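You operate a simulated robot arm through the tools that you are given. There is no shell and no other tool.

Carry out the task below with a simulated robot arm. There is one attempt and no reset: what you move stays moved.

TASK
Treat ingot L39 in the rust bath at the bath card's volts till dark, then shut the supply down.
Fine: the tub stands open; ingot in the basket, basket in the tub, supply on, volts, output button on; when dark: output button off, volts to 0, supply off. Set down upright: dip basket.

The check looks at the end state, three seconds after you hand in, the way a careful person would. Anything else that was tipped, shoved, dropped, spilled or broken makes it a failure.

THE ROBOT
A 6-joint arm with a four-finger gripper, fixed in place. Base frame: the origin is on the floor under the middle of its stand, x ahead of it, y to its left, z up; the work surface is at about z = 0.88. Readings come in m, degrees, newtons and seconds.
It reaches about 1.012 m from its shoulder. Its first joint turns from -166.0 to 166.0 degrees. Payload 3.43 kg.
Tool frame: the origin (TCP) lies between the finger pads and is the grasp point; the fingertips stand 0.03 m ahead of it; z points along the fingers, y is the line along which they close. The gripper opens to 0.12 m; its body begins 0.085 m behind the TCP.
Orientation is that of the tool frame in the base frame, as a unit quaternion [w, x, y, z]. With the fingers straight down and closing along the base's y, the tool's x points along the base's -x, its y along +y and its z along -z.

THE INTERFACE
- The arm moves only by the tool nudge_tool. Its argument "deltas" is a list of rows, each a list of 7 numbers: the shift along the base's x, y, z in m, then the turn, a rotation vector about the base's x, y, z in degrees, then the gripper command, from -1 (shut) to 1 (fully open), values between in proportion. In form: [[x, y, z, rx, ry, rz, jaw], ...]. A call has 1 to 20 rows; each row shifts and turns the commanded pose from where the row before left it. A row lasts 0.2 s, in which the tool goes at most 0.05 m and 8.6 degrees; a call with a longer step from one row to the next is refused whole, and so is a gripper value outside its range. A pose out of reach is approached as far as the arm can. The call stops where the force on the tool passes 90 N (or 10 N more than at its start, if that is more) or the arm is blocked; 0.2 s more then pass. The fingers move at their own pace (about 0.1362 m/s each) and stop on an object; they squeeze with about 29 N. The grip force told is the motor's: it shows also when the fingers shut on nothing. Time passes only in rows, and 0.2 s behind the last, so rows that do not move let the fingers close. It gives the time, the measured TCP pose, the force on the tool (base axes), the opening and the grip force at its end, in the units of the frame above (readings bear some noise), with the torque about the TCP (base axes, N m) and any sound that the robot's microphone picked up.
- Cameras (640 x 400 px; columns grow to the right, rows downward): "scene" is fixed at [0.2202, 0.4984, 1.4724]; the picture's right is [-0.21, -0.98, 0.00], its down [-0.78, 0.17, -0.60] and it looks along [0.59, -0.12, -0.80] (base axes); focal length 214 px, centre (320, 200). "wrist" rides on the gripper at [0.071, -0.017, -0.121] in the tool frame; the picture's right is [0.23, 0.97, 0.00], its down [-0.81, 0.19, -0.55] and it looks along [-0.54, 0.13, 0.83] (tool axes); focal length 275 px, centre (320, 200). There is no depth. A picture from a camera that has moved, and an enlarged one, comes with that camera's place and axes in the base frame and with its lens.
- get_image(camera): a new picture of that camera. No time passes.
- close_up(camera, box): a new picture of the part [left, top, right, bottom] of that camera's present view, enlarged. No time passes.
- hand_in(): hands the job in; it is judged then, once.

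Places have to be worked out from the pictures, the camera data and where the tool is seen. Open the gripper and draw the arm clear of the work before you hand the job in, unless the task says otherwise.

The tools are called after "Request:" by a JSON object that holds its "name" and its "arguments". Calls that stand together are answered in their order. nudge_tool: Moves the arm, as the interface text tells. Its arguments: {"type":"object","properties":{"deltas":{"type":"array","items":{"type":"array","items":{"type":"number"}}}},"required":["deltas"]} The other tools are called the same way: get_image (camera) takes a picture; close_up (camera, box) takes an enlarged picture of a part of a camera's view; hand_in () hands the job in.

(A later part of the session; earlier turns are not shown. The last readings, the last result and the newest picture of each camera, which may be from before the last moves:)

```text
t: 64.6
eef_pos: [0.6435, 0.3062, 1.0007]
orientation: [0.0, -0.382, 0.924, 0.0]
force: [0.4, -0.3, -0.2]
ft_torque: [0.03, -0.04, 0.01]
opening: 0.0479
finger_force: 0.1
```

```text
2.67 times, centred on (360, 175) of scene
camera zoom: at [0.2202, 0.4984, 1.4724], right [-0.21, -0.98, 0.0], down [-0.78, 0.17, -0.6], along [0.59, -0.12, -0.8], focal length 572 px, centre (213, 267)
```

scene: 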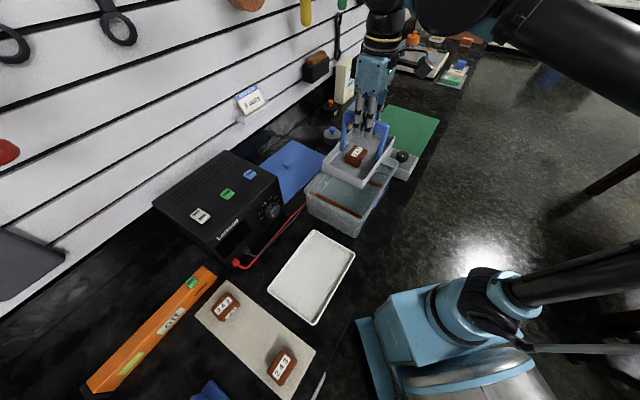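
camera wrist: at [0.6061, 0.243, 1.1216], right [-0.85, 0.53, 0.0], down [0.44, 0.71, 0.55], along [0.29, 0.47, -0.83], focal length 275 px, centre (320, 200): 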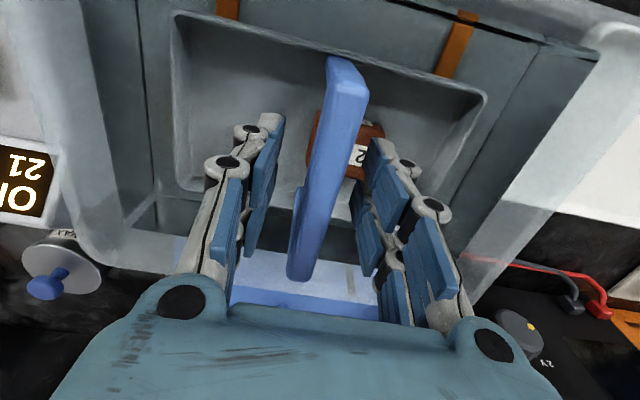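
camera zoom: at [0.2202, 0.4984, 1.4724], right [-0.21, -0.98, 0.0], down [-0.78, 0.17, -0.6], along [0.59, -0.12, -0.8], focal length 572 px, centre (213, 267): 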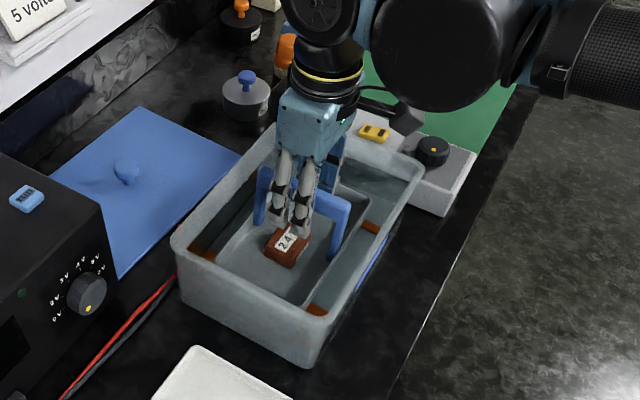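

The handle is released and the basket stands upright in the tub. I'll retract straight up.

Request:
{"name": "nudge_tool", "arguments": {"deltas": [[0, 0, 0.01, 0, 0, 0, -0.2], [0, 0, 0.02, 0, 0, 0, -0.2], [0, 0, 0.03, 0, 0, 0, -0.2], [0, 0, 0.04, 0, 0, 0, -0.2], [0, 0, 0.04, 0, 0, 0, -0.2], [0, 0, 0.04, 0, 0, 0, -0.2], [0, 0, 0.04, 0, 0, 0, -0.2], [0, 0, 0.03, 0, 0, 0, -0.2], [0, 0, 0, 0, 0, 0, -0.2]]}}

Request:
{"name": "get_image", "arguments": {"camera": "wrist"}}

Request:
{"name": "get_image", "arguments": {"camera": "scene"}}

```text
t: 66.6
eef_pos: [0.644, 0.3035, 1.2516]
orientation: [-0.002, -0.382, 0.924, 0.001]
force: [-0.5, 0.6, 0.1]
ft_torque: [0.03, 0.02, 0.04]
opening: 0.0478
finger_force: 0.2
```

```text
taken
camera wrist: at [0.6065, 0.2419, 1.3726], right [-0.85, 0.53, 0.0], down [0.44, 0.71, 0.55], along [0.29, 0.47, -0.83], focal length 275 px, centre (320, 200)
```

wrist: 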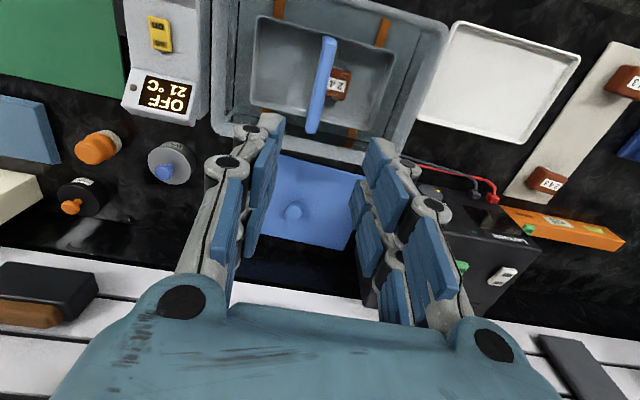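

```text
taken
```

scene: 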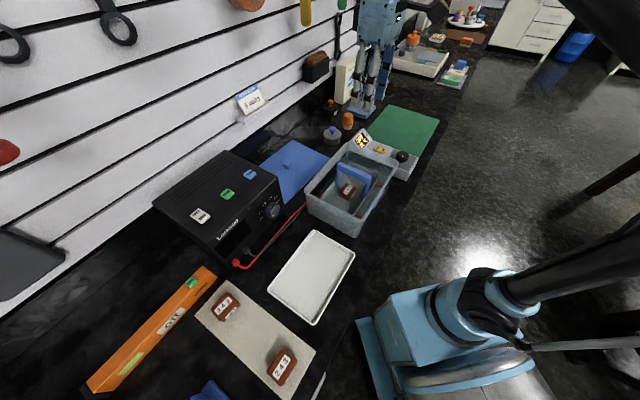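

The basket and L39 are in the tub and the tray is undisturbed. Next I'll close the fingers and move above the supply's rocker, near (0.536, 0.71).

Request:
{"name": "nudge_tool", "arguments": {"deltas": [[-0.0124, 0.039, 0, 0, 0, 0, -1], [-0.0124, 0.039, 0, 0, 0, 0, -1], [-0.0124, 0.039, 0, 0, 0, 0, -1], [-0.0124, 0.039, 0, 0, 0, 0, -1], [-0.0124, 0.039, 0, 0, 0, 0, -1], [-0.0124, 0.039, 0, 0, 0, 0, -1], [-0.0124, 0.039, 0, 0, 0, 0, -1], [-0.0124, 0.039, 0, 0, 0, 0, -1], [-0.0124, 0.039, 0, 0, 0, 0, -1], [-0.0124, 0.039, 0, 0, 0, 0, -1], [0, 0, 0, 0, 0, 0, -1], [0, 0, 0, 0, 0, 0, -1]]}}

Request:
{"name": "get_image", "arguments": {"camera": "wrist"}}

Request:
{"name": "get_image", "arguments": {"camera": "scene"}}

```text
t: 69.2
eef_pos: [0.5158, 0.6956, 1.2455]
orientation: [-0.001, -0.382, 0.924, 0.001]
force: [0.5, -0.2, 1.0]
ft_torque: [-0.03, 0.03, -0.01]
opening: 0.0001
finger_force: 29.1
```

```text
taken
camera wrist: at [0.4774, 0.6333, 1.3664], right [-0.85, 0.53, 0.0], down [0.44, 0.71, 0.55], along [0.29, 0.47, -0.83], focal length 275 px, centre (320, 200)
```

wrist: 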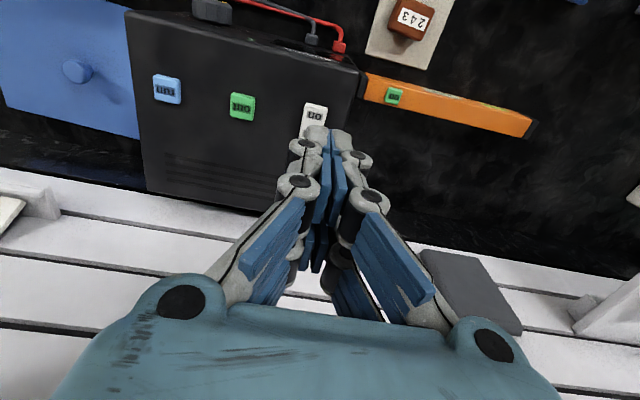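

```text
taken
```

scene: 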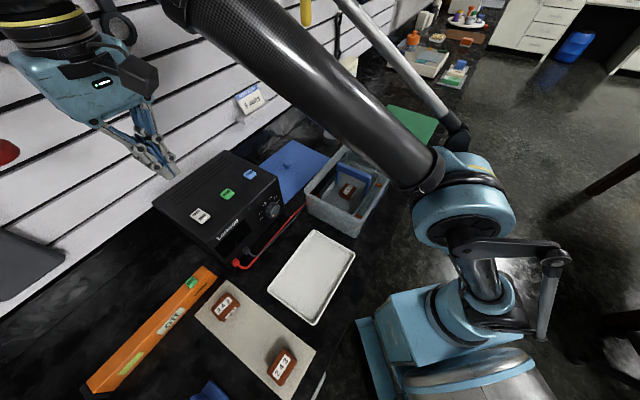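

Request:
{"name": "close_up", "arguments": {"camera": "wrist", "box": [220, 70, 400, 220]}}

Request:
{"name": "close_up", "arguments": {"camera": "scene", "box": [80, 80, 280, 240]}}

```text
2.67 times, centred on (310, 145) of wrist
camera zoom: at [0.4774, 0.6333, 1.3664], right [-0.85, 0.53, 0.0], down [0.44, 0.71, 0.55], along [0.29, 0.47, -0.83], focal length 734 px, centre (347, 347)
```

zoom: 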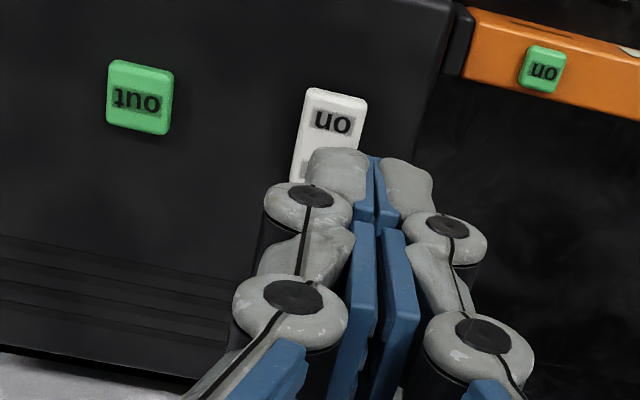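

```text
2.50 times, centred on (180, 160) of scene
camera zoom: at [0.2202, 0.4984, 1.4724], right [-0.21, -0.98, 0.0], down [-0.78, 0.17, -0.6], along [0.59, -0.12, -0.8], focal length 536 px, centre (670, 300)
```

zoom: 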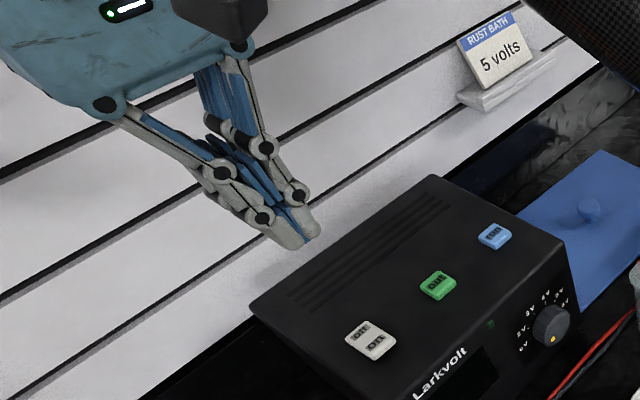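

Closed tips are ±15 mm wide, and the rocker's "on" half lies at n≈0.864–0.882. I'll place one finger pair over the "on" end only and descend.

Request:
{"name": "nudge_tool", "arguments": {"deltas": [[-0.001, -0.0045, -0.03, 0, 0, 0, -1], [0, 0, -0.04, 0, 0, 0, -1], [0, 0, -0.04, 0, 0, 0, -1], [0, 0, -0.03, 0, 0, 0, -1], [0, 0, 0, 0, 0, 0, -1]]}}

Request:
{"name": "close_up", "arguments": {"camera": "wrist", "box": [220, 50, 400, 200]}}

Request:
{"name": "close_up", "arguments": {"camera": "scene", "box": [120, 140, 280, 260]}}

```text
t: 70.4
eef_pos: [0.5172, 0.6892, 1.1096]
orientation: [-0.002, -0.381, 0.924, 0.0]
force: [-0.1, -0.7, 0.0]
ft_torque: [0.0, -0.02, -0.02]
opening: 0.0002
finger_force: 29.1
```

```text
2.67 times, centred on (310, 125) of wrist
camera zoom: at [0.4787, 0.6268, 1.23], right [-0.85, 0.53, 0.0], down [0.44, 0.71, 0.55], along [0.29, 0.47, -0.83], focal length 734 px, centre (347, 400)
```

zoom: 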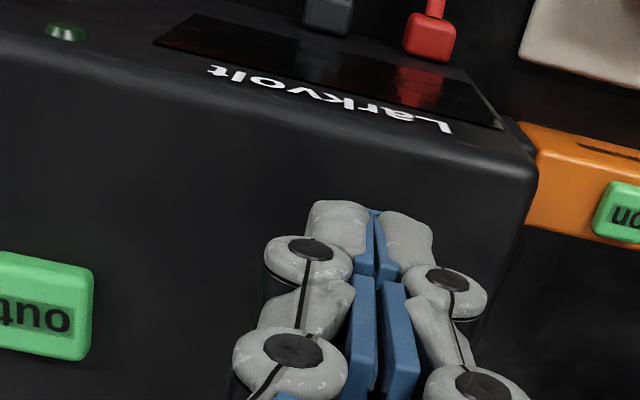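

```text
3.33 times, centred on (200, 200) of scene
camera zoom: at [0.2202, 0.4984, 1.4724], right [-0.21, -0.98, 0.0], down [-0.78, 0.17, -0.6], along [0.59, -0.12, -0.8], focal length 715 px, centre (720, 200)
```

zoom: 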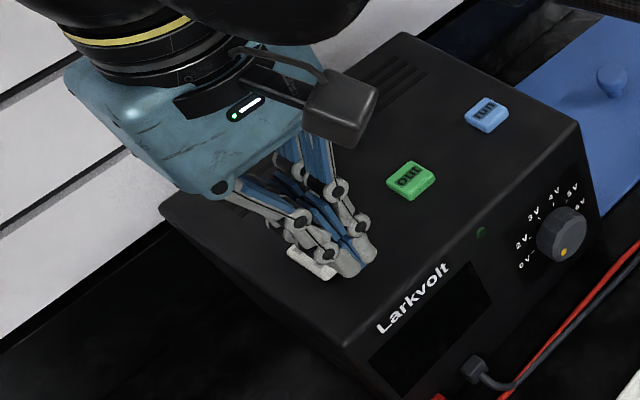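

The tips sit over the front part of the rocker. I'll press down in small steps, watching force and sound.

Request:
{"name": "nudge_tool", "arguments": {"deltas": [[0, 0, -0.006, 0, 0, 0, -1], [0, 0, -0.005, 0, 0, 0, -1], [0, 0, 0, 0, 0, 0, -1]]}}

Request:
{"name": "nudge_tool", "arguments": {"deltas": [[0, 0, -0.003, 0, 0, 0, -1], [0, 0, 0, 0, 0, 0, -1]]}}

Request:
{"name": "nudge_tool", "arguments": {"deltas": [[0, 0, -0.003, 0, 0, 0, -1], [0, 0, 0, 0, 0, 0, -1]]}}

Request:
{"name": "close_up", "arguments": {"camera": "scene", "box": [120, 140, 280, 260]}}

```text
t: 71.2
eef_pos: [0.5185, 0.6902, 1.0988]
orientation: [-0.002, -0.383, 0.924, 0.0]
force: [0.6, -0.1, 0.1]
ft_torque: [0.0, -0.01, -0.03]
opening: 0.0002
finger_force: 28.9
```

```text
t: 71.8
eef_pos: [0.5179, 0.6898, 1.097]
orientation: [-0.002, -0.382, 0.924, 0.001]
force: [-1.1, 0.1, 0.5]
ft_torque: [-0.02, -0.03, -0.01]
opening: 0.0001
finger_force: 29.1
```

```text
t: 72.4
eef_pos: [0.5183, 0.6893, 1.0925]
orientation: [-0.002, -0.382, 0.924, 0.001]
force: [-0.2, 0.1, 0.1]
ft_torque: [0.0, 0.01, 0.01]
opening: 0.0
finger_force: 29.1
```

```text
3.33 times, centred on (200, 200) of scene
camera zoom: at [0.2202, 0.4984, 1.4724], right [-0.21, -0.98, 0.0], down [-0.78, 0.17, -0.6], along [0.59, -0.12, -0.8], focal length 715 px, centre (720, 200)
```

zoom: 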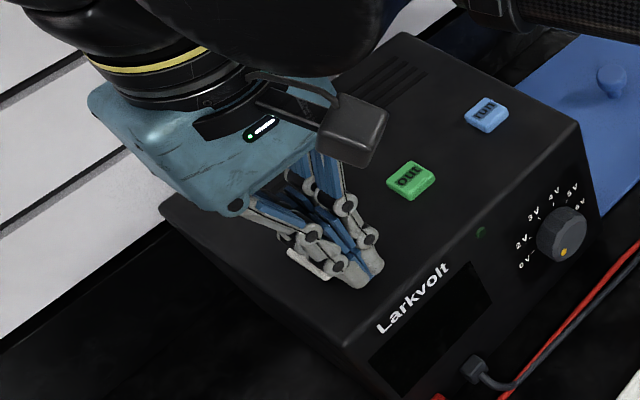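

Request:
{"name": "nudge_tool", "arguments": {"deltas": [[0, 0, -0.003, 0, 0, 0, -1], [0, 0, 0, 0, 0, 0, -1]]}}

Request:
{"name": "nudge_tool", "arguments": {"deltas": [[0, 0, -0.003, 0, 0, 0, -1], [0, 0, 0, 0, 0, 0, -1]]}}

Request:
{"name": "close_up", "arguments": {"camera": "scene", "box": [120, 140, 280, 260]}}

```text
t: 73.0
eef_pos: [0.5182, 0.6899, 1.0901]
orientation: [-0.002, -0.382, 0.924, 0.0]
force: [-0.9, 0.7, 0.5]
ft_torque: [0.0, 0.01, -0.01]
opening: 0.0001
finger_force: 28.5
```

```text
t: 73.6
eef_pos: [0.5184, 0.6902, 1.0883]
orientation: [-0.003, -0.382, 0.924, 0.0]
force: [-0.1, 0.7, 0.5]
ft_torque: [-0.02, -0.01, -0.02]
opening: 0.0
finger_force: 28.8
```

```text
3.33 times, centred on (200, 200) of scene
camera zoom: at [0.2202, 0.4984, 1.4724], right [-0.21, -0.98, 0.0], down [-0.78, 0.17, -0.6], along [0.59, -0.12, -0.8], focal length 715 px, centre (720, 200)
```

zoom: 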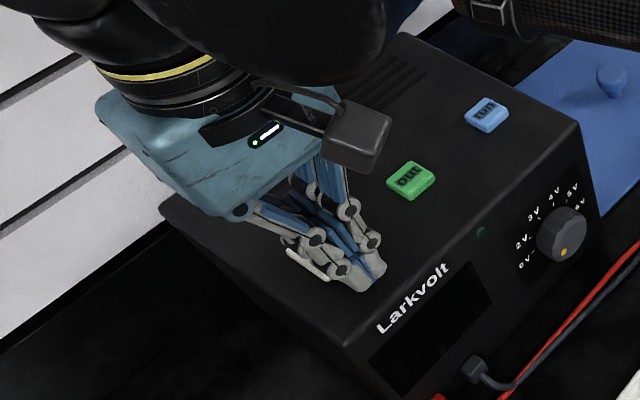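

Request:
{"name": "nudge_tool", "arguments": {"deltas": [[0, 0, -0.002, 0, 0, 0, -1], [0, 0, 0, 0, 0, 0, -1]]}}

Request:
{"name": "nudge_tool", "arguments": {"deltas": [[0, 0, -0.002, 0, 0, 0, -1], [0, 0, 0, 0, 0, 0, -1]]}}

Request:
{"name": "nudge_tool", "arguments": {"deltas": [[0, 0, -0.002, 0, 0, 0, -1], [0, 0, 0, 0, 0, 0, -1]]}}

```text
t: 74.2
eef_pos: [0.5188, 0.6901, 1.0856]
orientation: [-0.001, -0.382, 0.924, 0.0]
force: [1.5, 1.2, 2.5]
ft_torque: [0.06, -0.04, -0.01]
opening: 0.0062
finger_force: 33.2
```

```text
t: 74.8
eef_pos: [0.5187, 0.6902, 1.0858]
orientation: [-0.001, -0.382, 0.924, 0.001]
force: [4.0, 15.6, 45.4]
ft_torque: [1.16, -0.82, 0.21]
opening: 0.0061
finger_force: 34.0
```

```text
t: 75.2
eef_pos: [0.5065, 0.6903, 1.0902]
orientation: [0.006, -0.381, 0.925, -0.001]
force: [2.3, 0.3, -1.7]
ft_torque: [0.01, 0.22, -0.01]
opening: 0.0
finger_force: 33.1
stopped in row 2: the force on the tool passed its limit at 95 N (the readings are from after the stop); the commanded pose is now the measured one
```

The force spiked, so the tips hit something hard. I'll look before doing anything else.

Request:
{"name": "close_up", "arguments": {"camera": "scene", "box": [120, 140, 280, 260]}}

Request:
{"name": "get_image", "arguments": {"camera": "wrist"}}

Request:
{"name": "get_image", "arguments": {"camera": "scene"}}

```text
3.33 times, centred on (200, 200) of scene
camera zoom: at [0.2202, 0.4984, 1.4724], right [-0.21, -0.98, 0.0], down [-0.78, 0.17, -0.6], along [0.59, -0.12, -0.8], focal length 715 px, centre (720, 200)
```

zoom: 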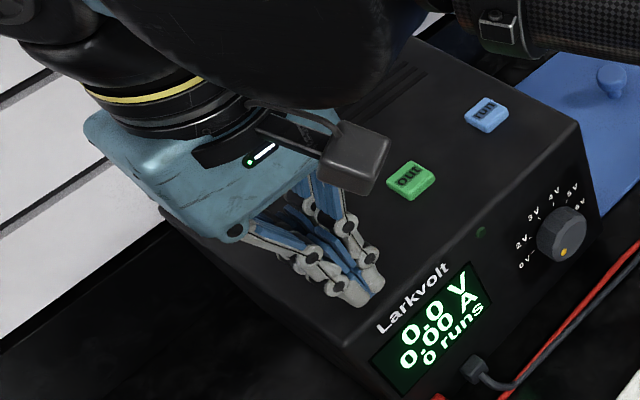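

```text
taken
camera wrist: at [0.4661, 0.6274, 1.2105], right [-0.85, 0.53, -0.01], down [0.43, 0.71, 0.56], along [0.3, 0.47, -0.83], focal length 275 px, centre (320, 200)
```

wrist: 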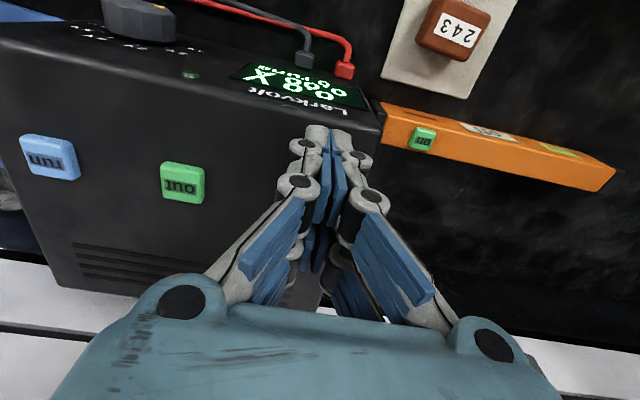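

```text
taken
```

scene: 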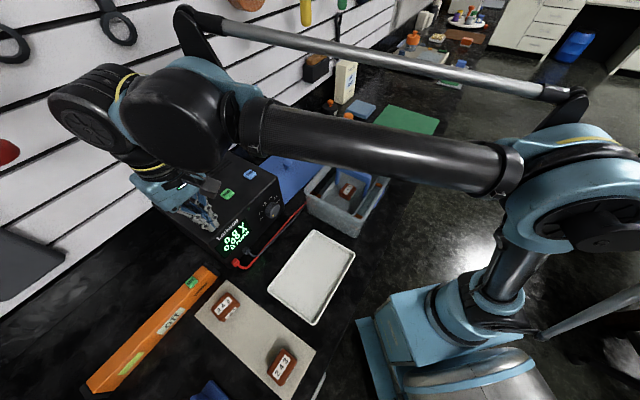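

The supply is on: the display shows 0.0 V, 0.00 A, 0 runs, and the case hasn't moved. I'll rise clear and inspect the rocker.

Request:
{"name": "nudge_tool", "arguments": {"deltas": [[0, 0, 0.02, 0, 0, 0, -1], [0, 0, 0.03, 0, 0, 0, -1], [0, 0, 0.04, 0, 0, 0, -1], [0, 0, 0.04, 0, 0, 0, -1], [-0.02, -0.02, 0.02, 0, 0, 0, -1], [-0.03, -0.03, 0, 0, 0, 0, -1], [-0.03, -0.03, 0, 0, 0, 0, -1], [0, 0, 0, 0, 0, 0, -1]]}}

Request:
{"name": "close_up", "arguments": {"camera": "scene", "box": [150, 140, 310, 270]}}

Request:
{"name": "get_image", "arguments": {"camera": "wrist"}}

```text
t: 77.0
eef_pos: [0.424, 0.6092, 1.2422]
orientation: [0.005, -0.382, 0.924, -0.001]
force: [-0.5, -0.3, -0.2]
ft_torque: [0.01, 0.01, -0.04]
opening: 0.0
finger_force: 33.8
```

```text
3.08 times, centred on (230, 205) of scene
camera zoom: at [0.2202, 0.4984, 1.4724], right [-0.21, -0.98, 0.0], down [-0.78, 0.17, -0.6], along [0.59, -0.12, -0.8], focal length 660 px, centre (597, 185)
```

zoom: 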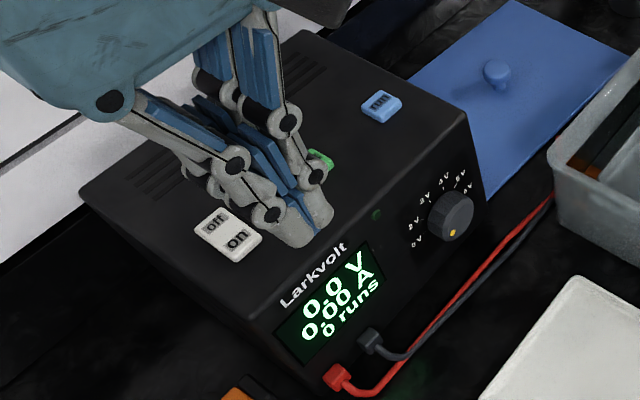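

```text
taken
camera wrist: at [0.3847, 0.5468, 1.361], right [-0.85, 0.53, -0.01], down [0.43, 0.71, 0.56], along [0.3, 0.47, -0.83], focal length 275 px, centre (320, 200)
```

wrist: 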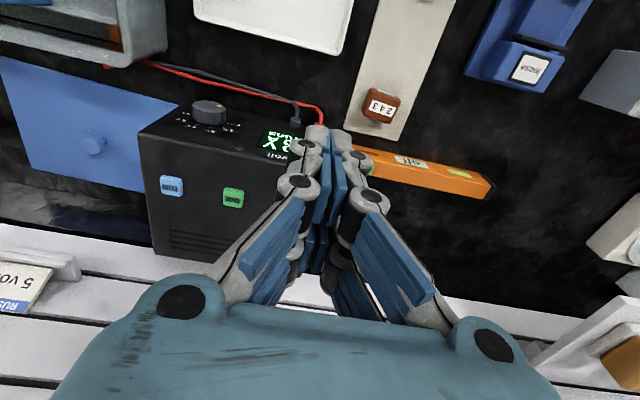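

Next is the knob. I'll use a 45° forward-pitched tool, closing horizontally along the panel, starting from a standoff in front of the knob at about (0.498, 0.478).

Request:
{"name": "nudge_tool", "arguments": {"deltas": [[0.0123, -0.0219, -0.01, 5.3, -5.3, 0, 0.2], [0.0123, -0.0219, -0.01, 5.3, -5.3, 0, 0.2], [0.0123, -0.0219, -0.01, 5.3, -5.3, 0, 0.2], [0.0123, -0.0219, -0.01, 5.3, -5.3, 0, 0.2], [0.0123, -0.0219, -0.01, 5.3, -5.3, 0, 0.2], [0.0123, -0.0219, -0.01, 5.3, -5.3, 0, 0.2], [0, 0, 0, 0, 0, 0, 0.2]]}}

Request:
{"name": "get_image", "arguments": {"camera": "wrist"}}

Request:
{"name": "get_image", "arguments": {"camera": "scene"}}

```text
t: 78.7
eef_pos: [0.5012, 0.4783, 1.1801]
orientation: [0.359, -0.351, 0.852, 0.147]
force: [0.5, 0.4, 0.1]
ft_torque: [0.02, 0.0, 0.02]
opening: 0.0722
finger_force: 0.1
```

```text
taken
camera wrist: at [0.4154, 0.3714, 1.2135], right [-0.8, 0.58, -0.17], down [-0.01, 0.26, 0.97], along [0.6, 0.77, -0.2], focal length 275 px, centre (320, 200)
```

wrist: 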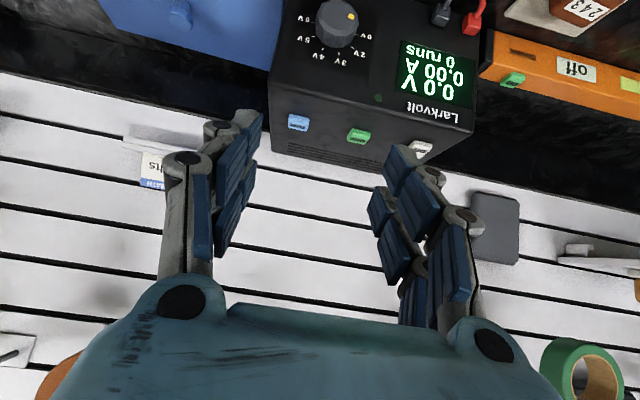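

```text
taken
```

scene: 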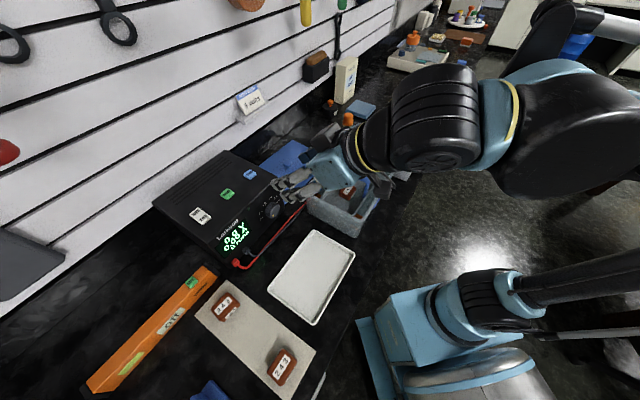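

I've a near face-on view of the panel. I'll zoom in on the dial.

Request:
{"name": "close_up", "arguments": {"camera": "wrist", "box": [280, 0, 400, 80]}}

Request:
{"name": "close_up", "arguments": {"camera": "wrist", "box": [260, 0, 500, 170]}}

```text
5.00 times, centred on (340, 40) of wrist
camera zoom: at [0.4154, 0.3714, 1.2135], right [-0.8, 0.58, -0.17], down [-0.01, 0.26, 0.97], along [0.6, 0.77, -0.2], focal length 1376 px, centre (220, 1000)
```

zoom: 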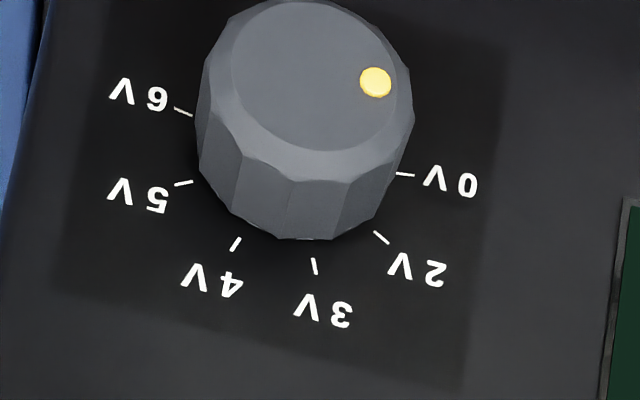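

```text
2.35 times, centred on (380, 85) of wrist
camera zoom: at [0.4154, 0.3714, 1.2135], right [-0.8, 0.58, -0.17], down [-0.01, 0.26, 0.97], along [0.6, 0.77, -0.2], focal length 648 px, centre (179, 471)
```

zoom: 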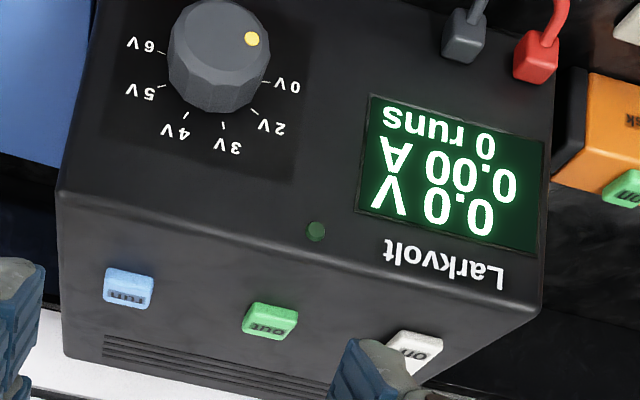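

The dot points exactly at 0V and the marks are about 38° apart, so 5V is about 152° clockwise. I'll descend to the standoff height and locate the knob axis accurately.

Request:
{"name": "nudge_tool", "arguments": {"deltas": [[0, 0, -0.04, 0, 0, 0, 0.2], [0, 0, -0.04, 0, 0, 0, 0.2], [0, 0, -0.04, 0, 0, 0, 0.2], [0, 0, -0.04, 0, 0, 0, 0.2], [0, 0, -0.02, 0, 0, 0, 0.2], [0, 0, 0, 0, 0, 0, 0.2]]}}

Request:
{"name": "get_image", "arguments": {"camera": "wrist"}}

Request:
{"name": "get_image", "arguments": {"camera": "scene"}}

```text
t: 80.0
eef_pos: [0.4992, 0.4778, 0.9982]
orientation: [0.358, -0.351, 0.853, 0.146]
force: [0.5, -0.3, 1.3]
ft_torque: [0.0, 0.0, 0.02]
opening: 0.0722
finger_force: 0.0
```

```text
taken
camera wrist: at [0.4145, 0.3708, 1.0321], right [-0.8, 0.58, -0.17], down [-0.01, 0.26, 0.97], along [0.6, 0.77, -0.2], focal length 275 px, centre (320, 200)
```

wrist: 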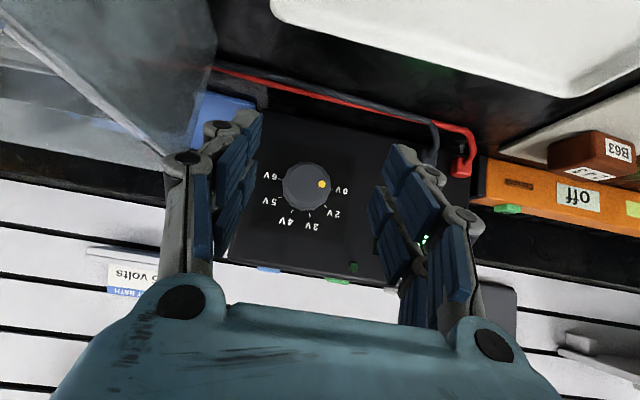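

```text
taken
```

scene: 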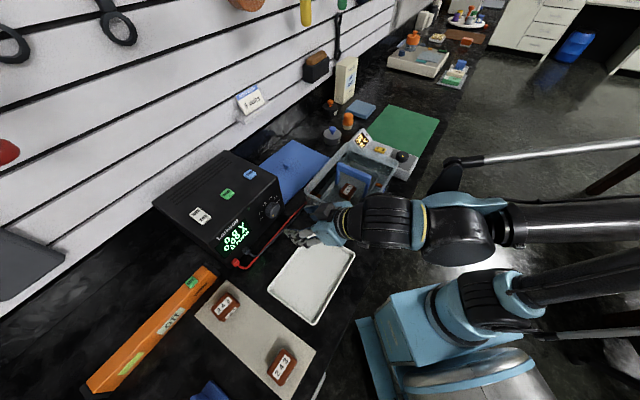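

Request:
{"name": "close_up", "arguments": {"camera": "wrist", "box": [245, 140, 375, 240]}}

Request:
{"name": "close_up", "arguments": {"camera": "scene", "box": [200, 170, 360, 280]}}

```text
4.00 times, centred on (310, 190) of wrist
camera zoom: at [0.4145, 0.3708, 1.0321], right [-0.8, 0.58, -0.17], down [-0.01, 0.26, 0.97], along [0.6, 0.77, -0.2], focal length 1101 px, centre (360, 240)
```

zoom: 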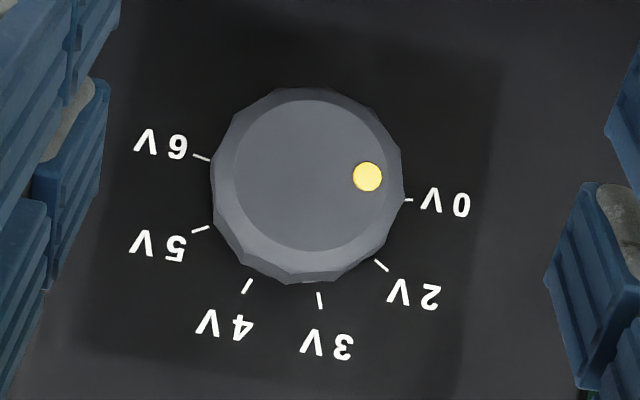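

```text
3.64 times, centred on (280, 225) of scene
camera zoom: at [0.2202, 0.4984, 1.4724], right [-0.21, -0.98, 0.0], down [-0.78, 0.17, -0.6], along [0.59, -0.12, -0.8], focal length 780 px, centre (466, 109)
```

zoom: 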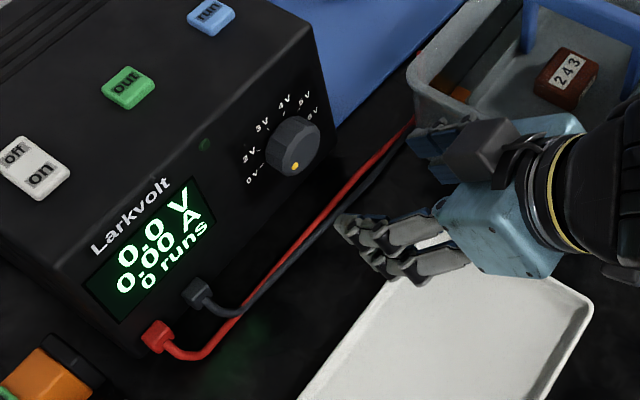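

From two wrist views, the knob axis is about 26 mm below the TCP, laterally aligned within 1 mm, and the panel is about 124 mm ahead. I'll lower 24 mm, advance 45 mm, and recheck.

Request:
{"name": "nudge_tool", "arguments": {"deltas": [[0, 0, -0.012, 0, 0, 0, 0.2], [0, 0, -0.012, 0, 0, 0, 0.2], [0.0106, 0.0106, 0, 0, 0, 0, 0.2], [0.0106, 0.0106, 0, 0, 0, 0, 0.2], [0.0106, 0.0106, 0, 0, 0, 0, 0.2], [0, 0, 0, 0, 0, 0, 0.2], [0, 0, 0, 0, 0, 0, 0.2]]}}

Request:
{"name": "get_image", "arguments": {"camera": "wrist"}}

Request:
{"name": "close_up", "arguments": {"camera": "scene", "box": [200, 170, 360, 280]}}

```text
t: 81.7
eef_pos: [0.5342, 0.5083, 0.978]
orientation: [0.358, -0.35, 0.853, 0.146]
force: [-0.5, 0.4, 0.1]
ft_torque: [0.0, 0.01, 0.01]
opening: 0.072
finger_force: 0.2
```

```text
taken
camera wrist: at [0.4479, 0.4016, 1.0106], right [-0.8, 0.58, -0.17], down [-0.01, 0.26, 0.97], along [0.6, 0.77, -0.2], focal length 275 px, centre (320, 200)
```

wrist: 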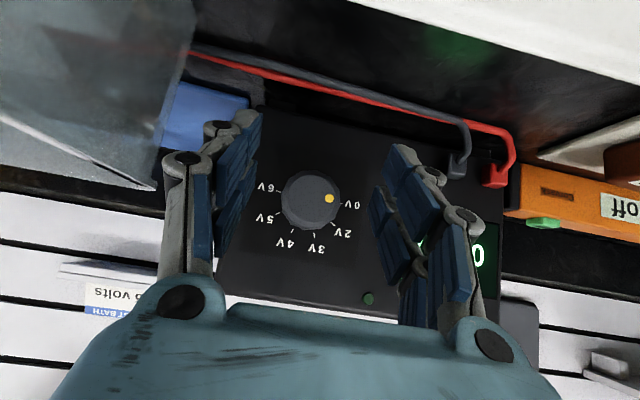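

```text
3.64 times, centred on (280, 225) of scene
camera zoom: at [0.2202, 0.4984, 1.4724], right [-0.21, -0.98, 0.0], down [-0.78, 0.17, -0.6], along [0.59, -0.12, -0.8], focal length 780 px, centre (466, 109)
```

zoom: 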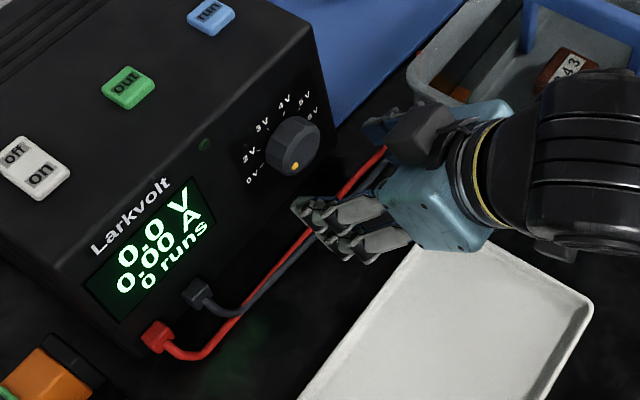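

Request:
{"name": "close_up", "arguments": {"camera": "wrist", "box": [240, 145, 380, 265]}}

```text
3.33 times, centred on (310, 205) of wrist
camera zoom: at [0.4479, 0.4016, 1.0106], right [-0.8, 0.58, -0.17], down [-0.01, 0.26, 0.97], along [0.6, 0.77, -0.2], focal length 918 px, centre (353, 183)
```

zoom: 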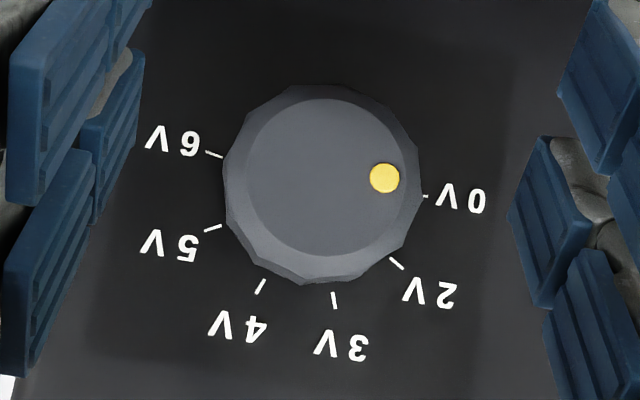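

Everything matches: the axis is now 5 mm below and 2 mm to the side, the panel 79 mm ahead, and the knob about 43 mm across and 20 mm deep. I'll fine-correct, advance 32 mm, and check.

Request:
{"name": "nudge_tool", "arguments": {"deltas": [[-0.0014, 0.0014, -0.003, 0, 0, 0, 0.2], [0.0075, 0.0075, 0, 0, 0, 0, 0.2], [0.0075, 0.0075, 0, 0, 0, 0, 0.2], [0.0076, 0.0076, 0, 0, 0, 0, 0.2], [0, 0, 0, 0, 0, 0, 0.2], [0, 0, 0, 0, 0, 0, 0.2]]}}

Request:
{"name": "get_image", "arguments": {"camera": "wrist"}}

Request:
{"name": "close_up", "arguments": {"camera": "scene", "box": [200, 170, 360, 280]}}

```text
t: 83.0
eef_pos: [0.554, 0.5328, 0.9741]
orientation: [0.358, -0.351, 0.853, 0.146]
force: [0.3, -0.3, -0.3]
ft_torque: [0.0, 0.0, -0.02]
opening: 0.072
finger_force: 0.0
```

```text
taken
camera wrist: at [0.4684, 0.4258, 1.0075], right [-0.8, 0.58, -0.17], down [-0.01, 0.26, 0.97], along [0.6, 0.77, -0.2], focal length 275 px, centre (320, 200)
```

wrist: 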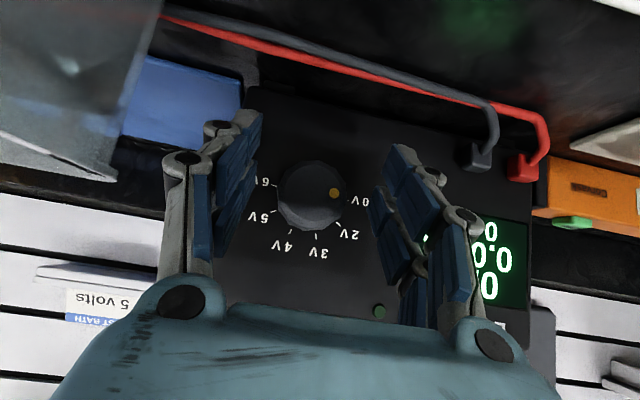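

```text
3.64 times, centred on (280, 225) of scene
camera zoom: at [0.2202, 0.4984, 1.4724], right [-0.21, -0.98, 0.0], down [-0.78, 0.17, -0.6], along [0.59, -0.12, -0.8], focal length 780 px, centre (466, 109)
```

zoom: 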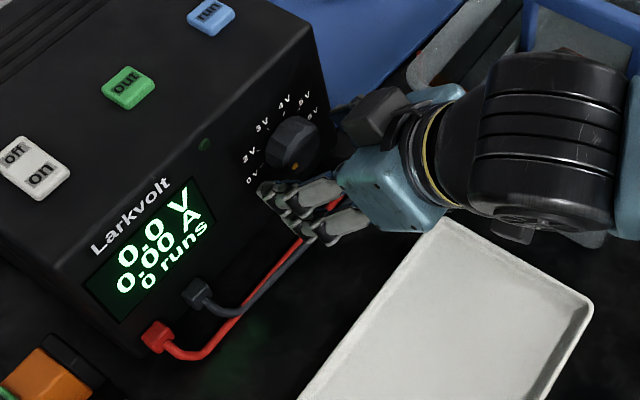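

The knob sits centrally between the fingers. I'll narrow the opening to 56 mm and lean the tool counter-clockwise about the knob axis by 52.5°, so I can grip and turn clockwise.

Request:
{"name": "nudge_tool", "arguments": {"deltas": [[0, 0, 0, 0, 0, 0, -0.05], [0, 0, 0, -5.3, -5.3, 0, -0.05], [0, 0, 0, -5.3, -5.3, 0, -0.05], [0, 0, 0, -5.3, -5.3, 0, -0.05], [0, 0, 0, 0, 0, 0, -0.05]]}}

Request:
{"name": "get_image", "arguments": {"camera": "wrist"}}

Request:
{"name": "get_image", "arguments": {"camera": "scene"}}

```text
t: 84.2
eef_pos: [0.5548, 0.534, 0.9741]
orientation: [0.421, -0.414, 0.807, -0.023]
force: [0.1, 0.0, 0.2]
ft_torque: [-0.05, 0.0, 0.04]
opening: 0.0569
finger_force: 0.0
```

```text
taken
camera wrist: at [0.4586, 0.4363, 1.0107], right [-0.7, 0.48, -0.53], down [-0.26, 0.51, 0.82], along [0.66, 0.71, -0.23], focal length 275 px, centre (320, 200)
```

wrist: 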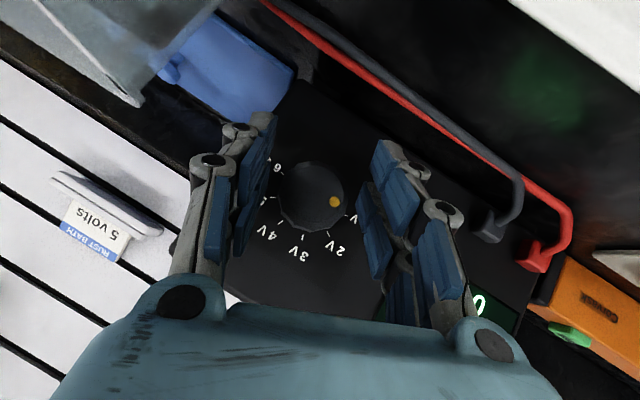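

```text
taken
```

scene: 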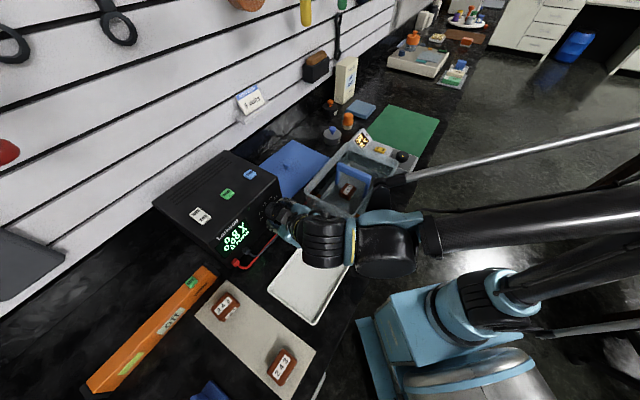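

That works and the knob stays centred between the fingers. I'll continue another 30° of lean.

Request:
{"name": "nudge_tool", "arguments": {"deltas": [[0, 0, 0, -5.3, -5.3, 0, -0.05], [0, 0, 0, -5.3, -5.3, 0, -0.05], [0, 0, 0, -5.3, -5.3, 0, -0.05], [0, 0, 0, -5.3, -5.3, 0, -0.05], [0, 0, 0, 0, 0, 0, -0.05]]}}

Request:
{"name": "get_image", "arguments": {"camera": "wrist"}}

Request:
{"name": "get_image", "arguments": {"camera": "scene"}}

```text
t: 85.5
eef_pos: [0.5548, 0.5334, 0.974]
orientation: [0.479, -0.472, 0.698, -0.246]
force: [0.1, 0.2, 0.2]
ft_torque: [0.01, -0.02, -0.02]
opening: 0.0572
finger_force: 0.1
```

```text
taken
camera wrist: at [0.4446, 0.4499, 1.0067], right [-0.44, 0.22, -0.87], down [-0.5, 0.75, 0.43], along [0.75, 0.63, -0.22], focal length 275 px, centre (320, 200)
```

wrist: 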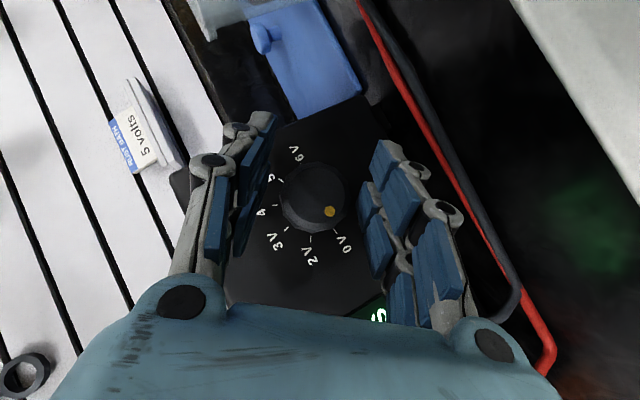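

```text
taken
```

scene: 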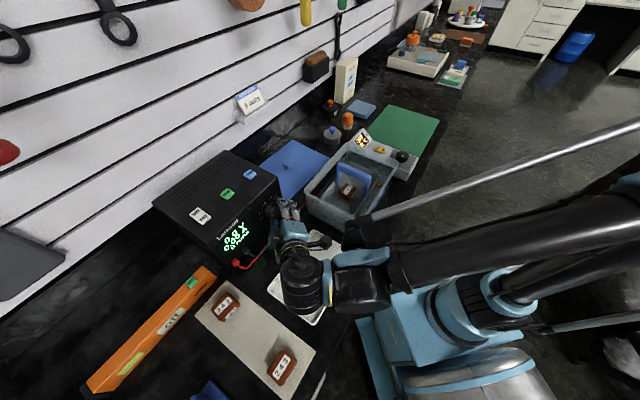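

At −52.5° lean the knob is still centred. I'll close on it.

Request:
{"name": "nudge_tool", "arguments": {"deltas": [[0, 0, 0, 0, 0, 0, -0.3], [0, 0, 0, 0, 0, 0, -0.6], [0, 0, 0, 0, 0, 0, -1], [0, 0, 0, 0, 0, 0, -1]]}}

Request:
{"name": "get_image", "arguments": {"camera": "wrist"}}

```text
t: 86.5
eef_pos: [0.5531, 0.5348, 0.9715]
orientation: [0.477, -0.474, 0.699, -0.244]
force: [-31.5, 2.9, -44.1]
ft_torque: [-0.86, 1.2, 0.91]
opening: 0.0428
finger_force: 45.5
```

```text
taken
camera wrist: at [0.4439, 0.4507, 1.0056], right [-0.44, 0.21, -0.87], down [-0.5, 0.75, 0.44], along [0.75, 0.63, -0.22], focal length 275 px, centre (320, 200)
```

wrist: 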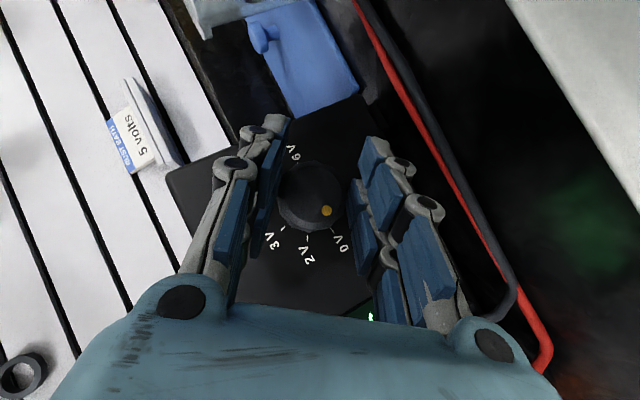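

The knob is about 3 mm off centre along the closing axis, which gives a 50 N side load. I'll shift the commanded pose to relieve it.

Request:
{"name": "nudge_tool", "arguments": {"deltas": [[-0.0014, 0.0014, -0.0026, 0, 0, 0, -1], [0, 0, 0, 0, 0, 0, -1]]}}

```text
t: 87.0
eef_pos: [0.5515, 0.5348, 0.9718]
orientation: [0.479, -0.471, 0.698, -0.247]
force: [-5.8, -7.0, 0.6]
ft_torque: [-0.12, 0.57, -0.54]
opening: 0.0431
finger_force: 44.7
```

The side load is relieved. I'll start turning clockwise, 15° at a time, while watching forces and the display.

Request:
{"name": "nudge_tool", "arguments": {"deltas": [[0, 0, 0, 3.5, 3.5, 0, -1], [0, 0, 0, 3.5, 3.5, 0, -1], [0, 0, 0, 3.5, 3.5, 0, -1], [0, 0, 0, 0, 0, 0, -1]]}}

Request:
{"name": "get_image", "arguments": {"camera": "wrist"}}

Request:
{"name": "close_up", "arguments": {"camera": "scene", "box": [200, 170, 360, 280]}}

```text
t: 88.0
eef_pos: [0.5524, 0.5352, 0.9722]
orientation: [0.454, -0.447, 0.759, -0.136]
force: [13.7, -16.3, 26.8]
ft_torque: [0.57, -0.75, -0.69]
opening: 0.043
finger_force: 45.0
```

```text
taken
camera wrist: at [0.45, 0.4443, 1.0084], right [-0.58, 0.37, -0.73], down [-0.4, 0.65, 0.65], along [0.71, 0.67, -0.23], focal length 275 px, centre (320, 200)
```

wrist: 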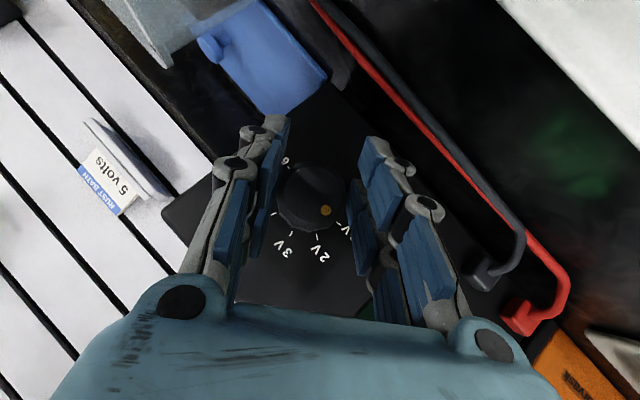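

```text
3.64 times, centred on (280, 225) of scene
camera zoom: at [0.2202, 0.4984, 1.4724], right [-0.21, -0.98, 0.0], down [-0.78, 0.17, -0.6], along [0.59, -0.12, -0.8], focal length 780 px, centre (466, 109)
```

zoom: 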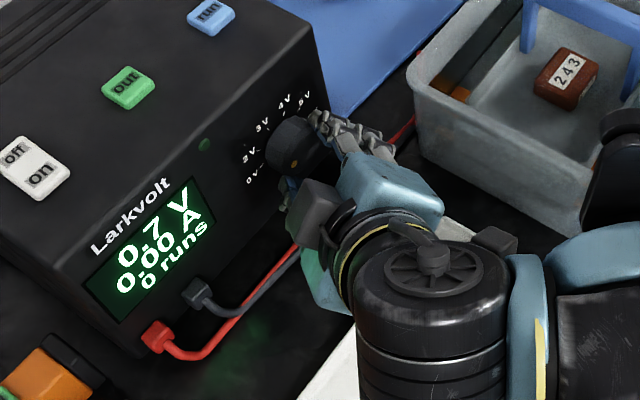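

The display reads 0.7 V after about 15°, so it's continuous. The forces show the true axis is about 8.5 mm "below" the TCP in the tool's frame, so I'll relieve the load and add a compensating translation to each turn step.

Request:
{"name": "nudge_tool", "arguments": {"deltas": [[0.0009, -0.0011, 0.0018, 0, 0, 0, -1], [0.00043, -0.00043, 0.00042, 3.5, 3.5, 0, -1], [0.00045, -0.00045, 0.00037, 3.5, 3.5, 0, -1], [0.00047, -0.00047, 0.00031, 3.5, 3.5, 0, -1], [0, 0, 0, 0, 0, 0, -1]]}}

Request:
{"name": "close_up", "arguments": {"camera": "scene", "box": [200, 170, 360, 280]}}

```text
t: 89.2
eef_pos: [0.5543, 0.5342, 0.9723]
orientation: [0.419, -0.416, 0.807, -0.024]
force: [-40.6, 3.3, -49.7]
ft_torque: [-1.19, 1.45, 1.59]
opening: 0.043
finger_force: 45.4
```

```text
3.64 times, centred on (280, 225) of scene
camera zoom: at [0.2202, 0.4984, 1.4724], right [-0.21, -0.98, 0.0], down [-0.78, 0.17, -0.6], along [0.59, -0.12, -0.8], focal length 780 px, centre (466, 109)
```

zoom: 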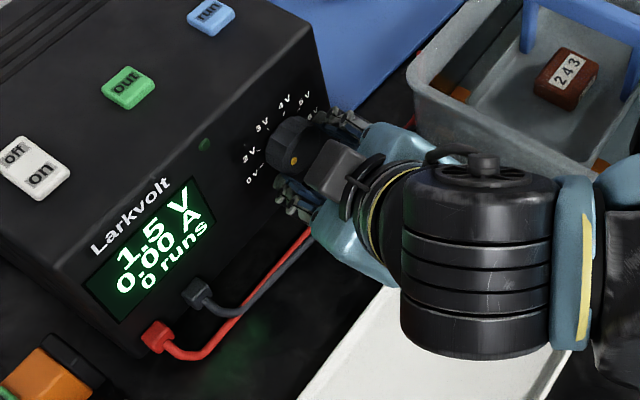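

Now 1.5 V, but that compensation overshot. I'll relieve the load and use smaller, force-guided corrections.

Request:
{"name": "nudge_tool", "arguments": {"deltas": [[-0.001, 0, -0.0012, 0, 0, 0, -1], [-0.0008, 0, -0.001, 0, 0, 0, -1], [0, 0, 0, 0, 0, 0, -1]]}}

```text
t: 90.0
eef_pos: [0.5532, 0.5335, 0.9726]
orientation: [0.423, -0.414, 0.806, -0.024]
force: [-30.5, 7.2, -12.3]
ft_torque: [-0.32, 0.51, 0.84]
opening: 0.0431
finger_force: 44.9
```

Request:
{"name": "nudge_tool", "arguments": {"deltas": [[-0.001, 0.0003, -0.0004, 0, 0, 0, -1], [-0.001, 0.0003, -0.0004, 0, 0, 0, -1], [0, 0, 0, 0, 0, 0, -1]]}}

```text
t: 90.8
eef_pos: [0.5521, 0.5337, 0.9729]
orientation: [0.422, -0.414, 0.806, -0.026]
force: [18.8, 17.9, 29.1]
ft_torque: [0.85, -0.93, -0.43]
opening: 0.0427
finger_force: 45.6
```

The stiffness is about 45 N/mm, so sub-millimetre corrections are enough and the axis offset is about 2.8 mm. I'll relieve slightly and turn another 15° with the smaller compensation.

Request:
{"name": "nudge_tool", "arguments": {"deltas": [[0.0003, 0.0003, 0.0004, 0, 0, 0, -1], [0.00016, -0.00016, 9e-05, 3.5, 3.5, 0, -1], [0.00016, -0.00016, 7e-05, 3.5, 3.5, 0, -1], [0.00017, -0.00017, 5e-05, 3.5, 3.5, 0, -1], [0, 0, 0, 0, 0, 0, -1], [0, 0, 0, 0, 0, 0, -1]]}}

Request:
{"name": "close_up", "arguments": {"camera": "scene", "box": [200, 170, 360, 280]}}

```text
t: 92.2
eef_pos: [0.5525, 0.5341, 0.9732]
orientation: [0.383, -0.374, 0.84, 0.087]
force: [51.1, 19.1, 47.1]
ft_torque: [1.15, -1.33, -0.67]
opening: 0.043
finger_force: 44.7
```

```text
3.64 times, centred on (280, 225) of scene
camera zoom: at [0.2202, 0.4984, 1.4724], right [-0.21, -0.98, 0.0], down [-0.78, 0.17, -0.6], along [0.59, -0.12, -0.8], focal length 780 px, centre (466, 109)
```

zoom: 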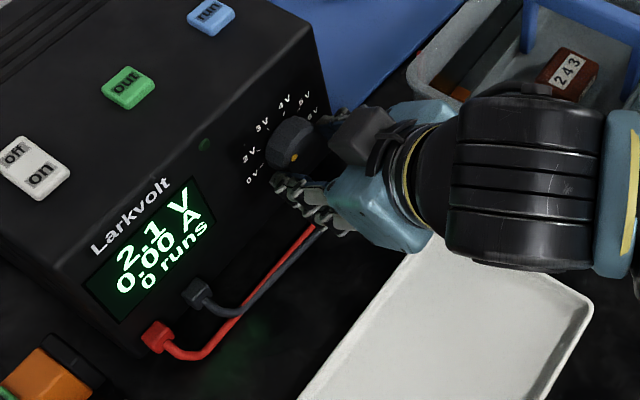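

2.1 V now. I'll relieve and turn further.

Request:
{"name": "nudge_tool", "arguments": {"deltas": [[0.0009, 0.0003, 0.0007, 0, 0, 0, -1], [0.00017, -0.00017, 3e-05, 3.5, 3.5, 0, -1], [0.00017, -0.00017, 0, 3.5, 3.5, 0, -1], [0, 0, 0, 0, 0, 0, -1], [0, 0, 0, 0, 0, 0, -1]]}}

```text
t: 93.5
eef_pos: [0.5526, 0.5317, 0.9717]
orientation: [0.353, -0.344, 0.855, 0.162]
force: [28.0, 7.3, 47.3]
ft_torque: [1.24, -1.22, -0.65]
opening: 0.043
finger_force: 44.9
```

Request:
{"name": "nudge_tool", "arguments": {"deltas": [[0.0005, 0.0001, 0.0009, 0, 0, 0, -1], [0.00017, -0.00017, -1e-05, 3.5, 3.5, 0, -1], [0.00017, -0.00017, -3e-05, 3.5, 3.5, 0, -1], [0, 0, 0, 0, 0, 0, -1], [0, 0, 0, 0, 0, 0, -1]]}}

Request:
{"name": "get_image", "arguments": {"camera": "scene"}}

Request:
{"name": "close_up", "arguments": {"camera": "scene", "box": [200, 170, 360, 280]}}

Request:
{"name": "get_image", "arguments": {"camera": "wrist"}}

```text
t: 94.7
eef_pos: [0.5544, 0.5324, 0.9724]
orientation: [0.319, -0.311, 0.864, 0.233]
force: [6.7, -9.9, 13.0]
ft_torque: [0.39, -0.39, -0.24]
opening: 0.0427
finger_force: 44.7
```

```text
taken
```

scene: 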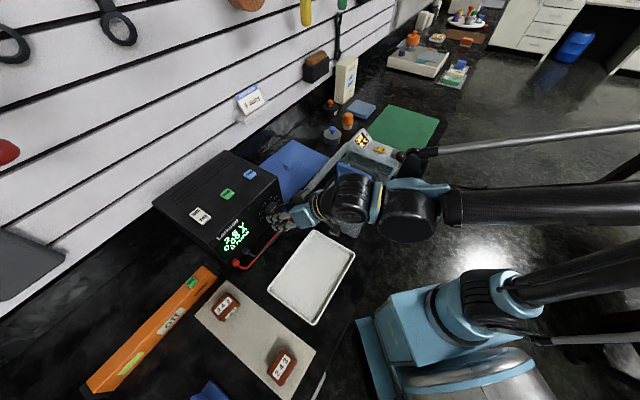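

```text
3.64 times, centred on (280, 225) of scene
camera zoom: at [0.2202, 0.4984, 1.4724], right [-0.21, -0.98, 0.0], down [-0.78, 0.17, -0.6], along [0.59, -0.12, -0.8], focal length 780 px, centre (466, 109)
```

zoom: 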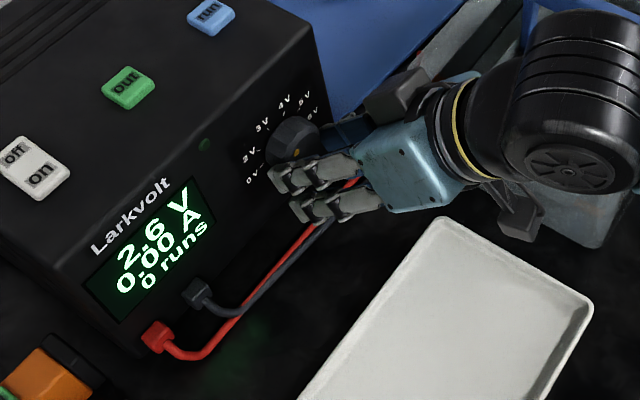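

```text
taken
camera wrist: at [0.473, 0.4205, 1.0024], right [-0.81, 0.59, 0.04], down [0.13, 0.12, 0.98], along [0.57, 0.8, -0.17], focal length 275 px, centre (320, 200)
```

wrist: 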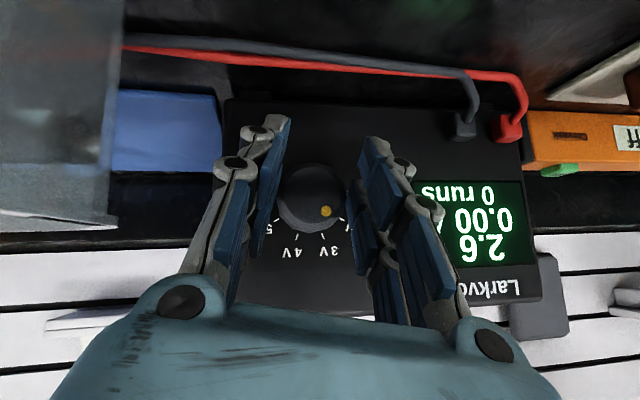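

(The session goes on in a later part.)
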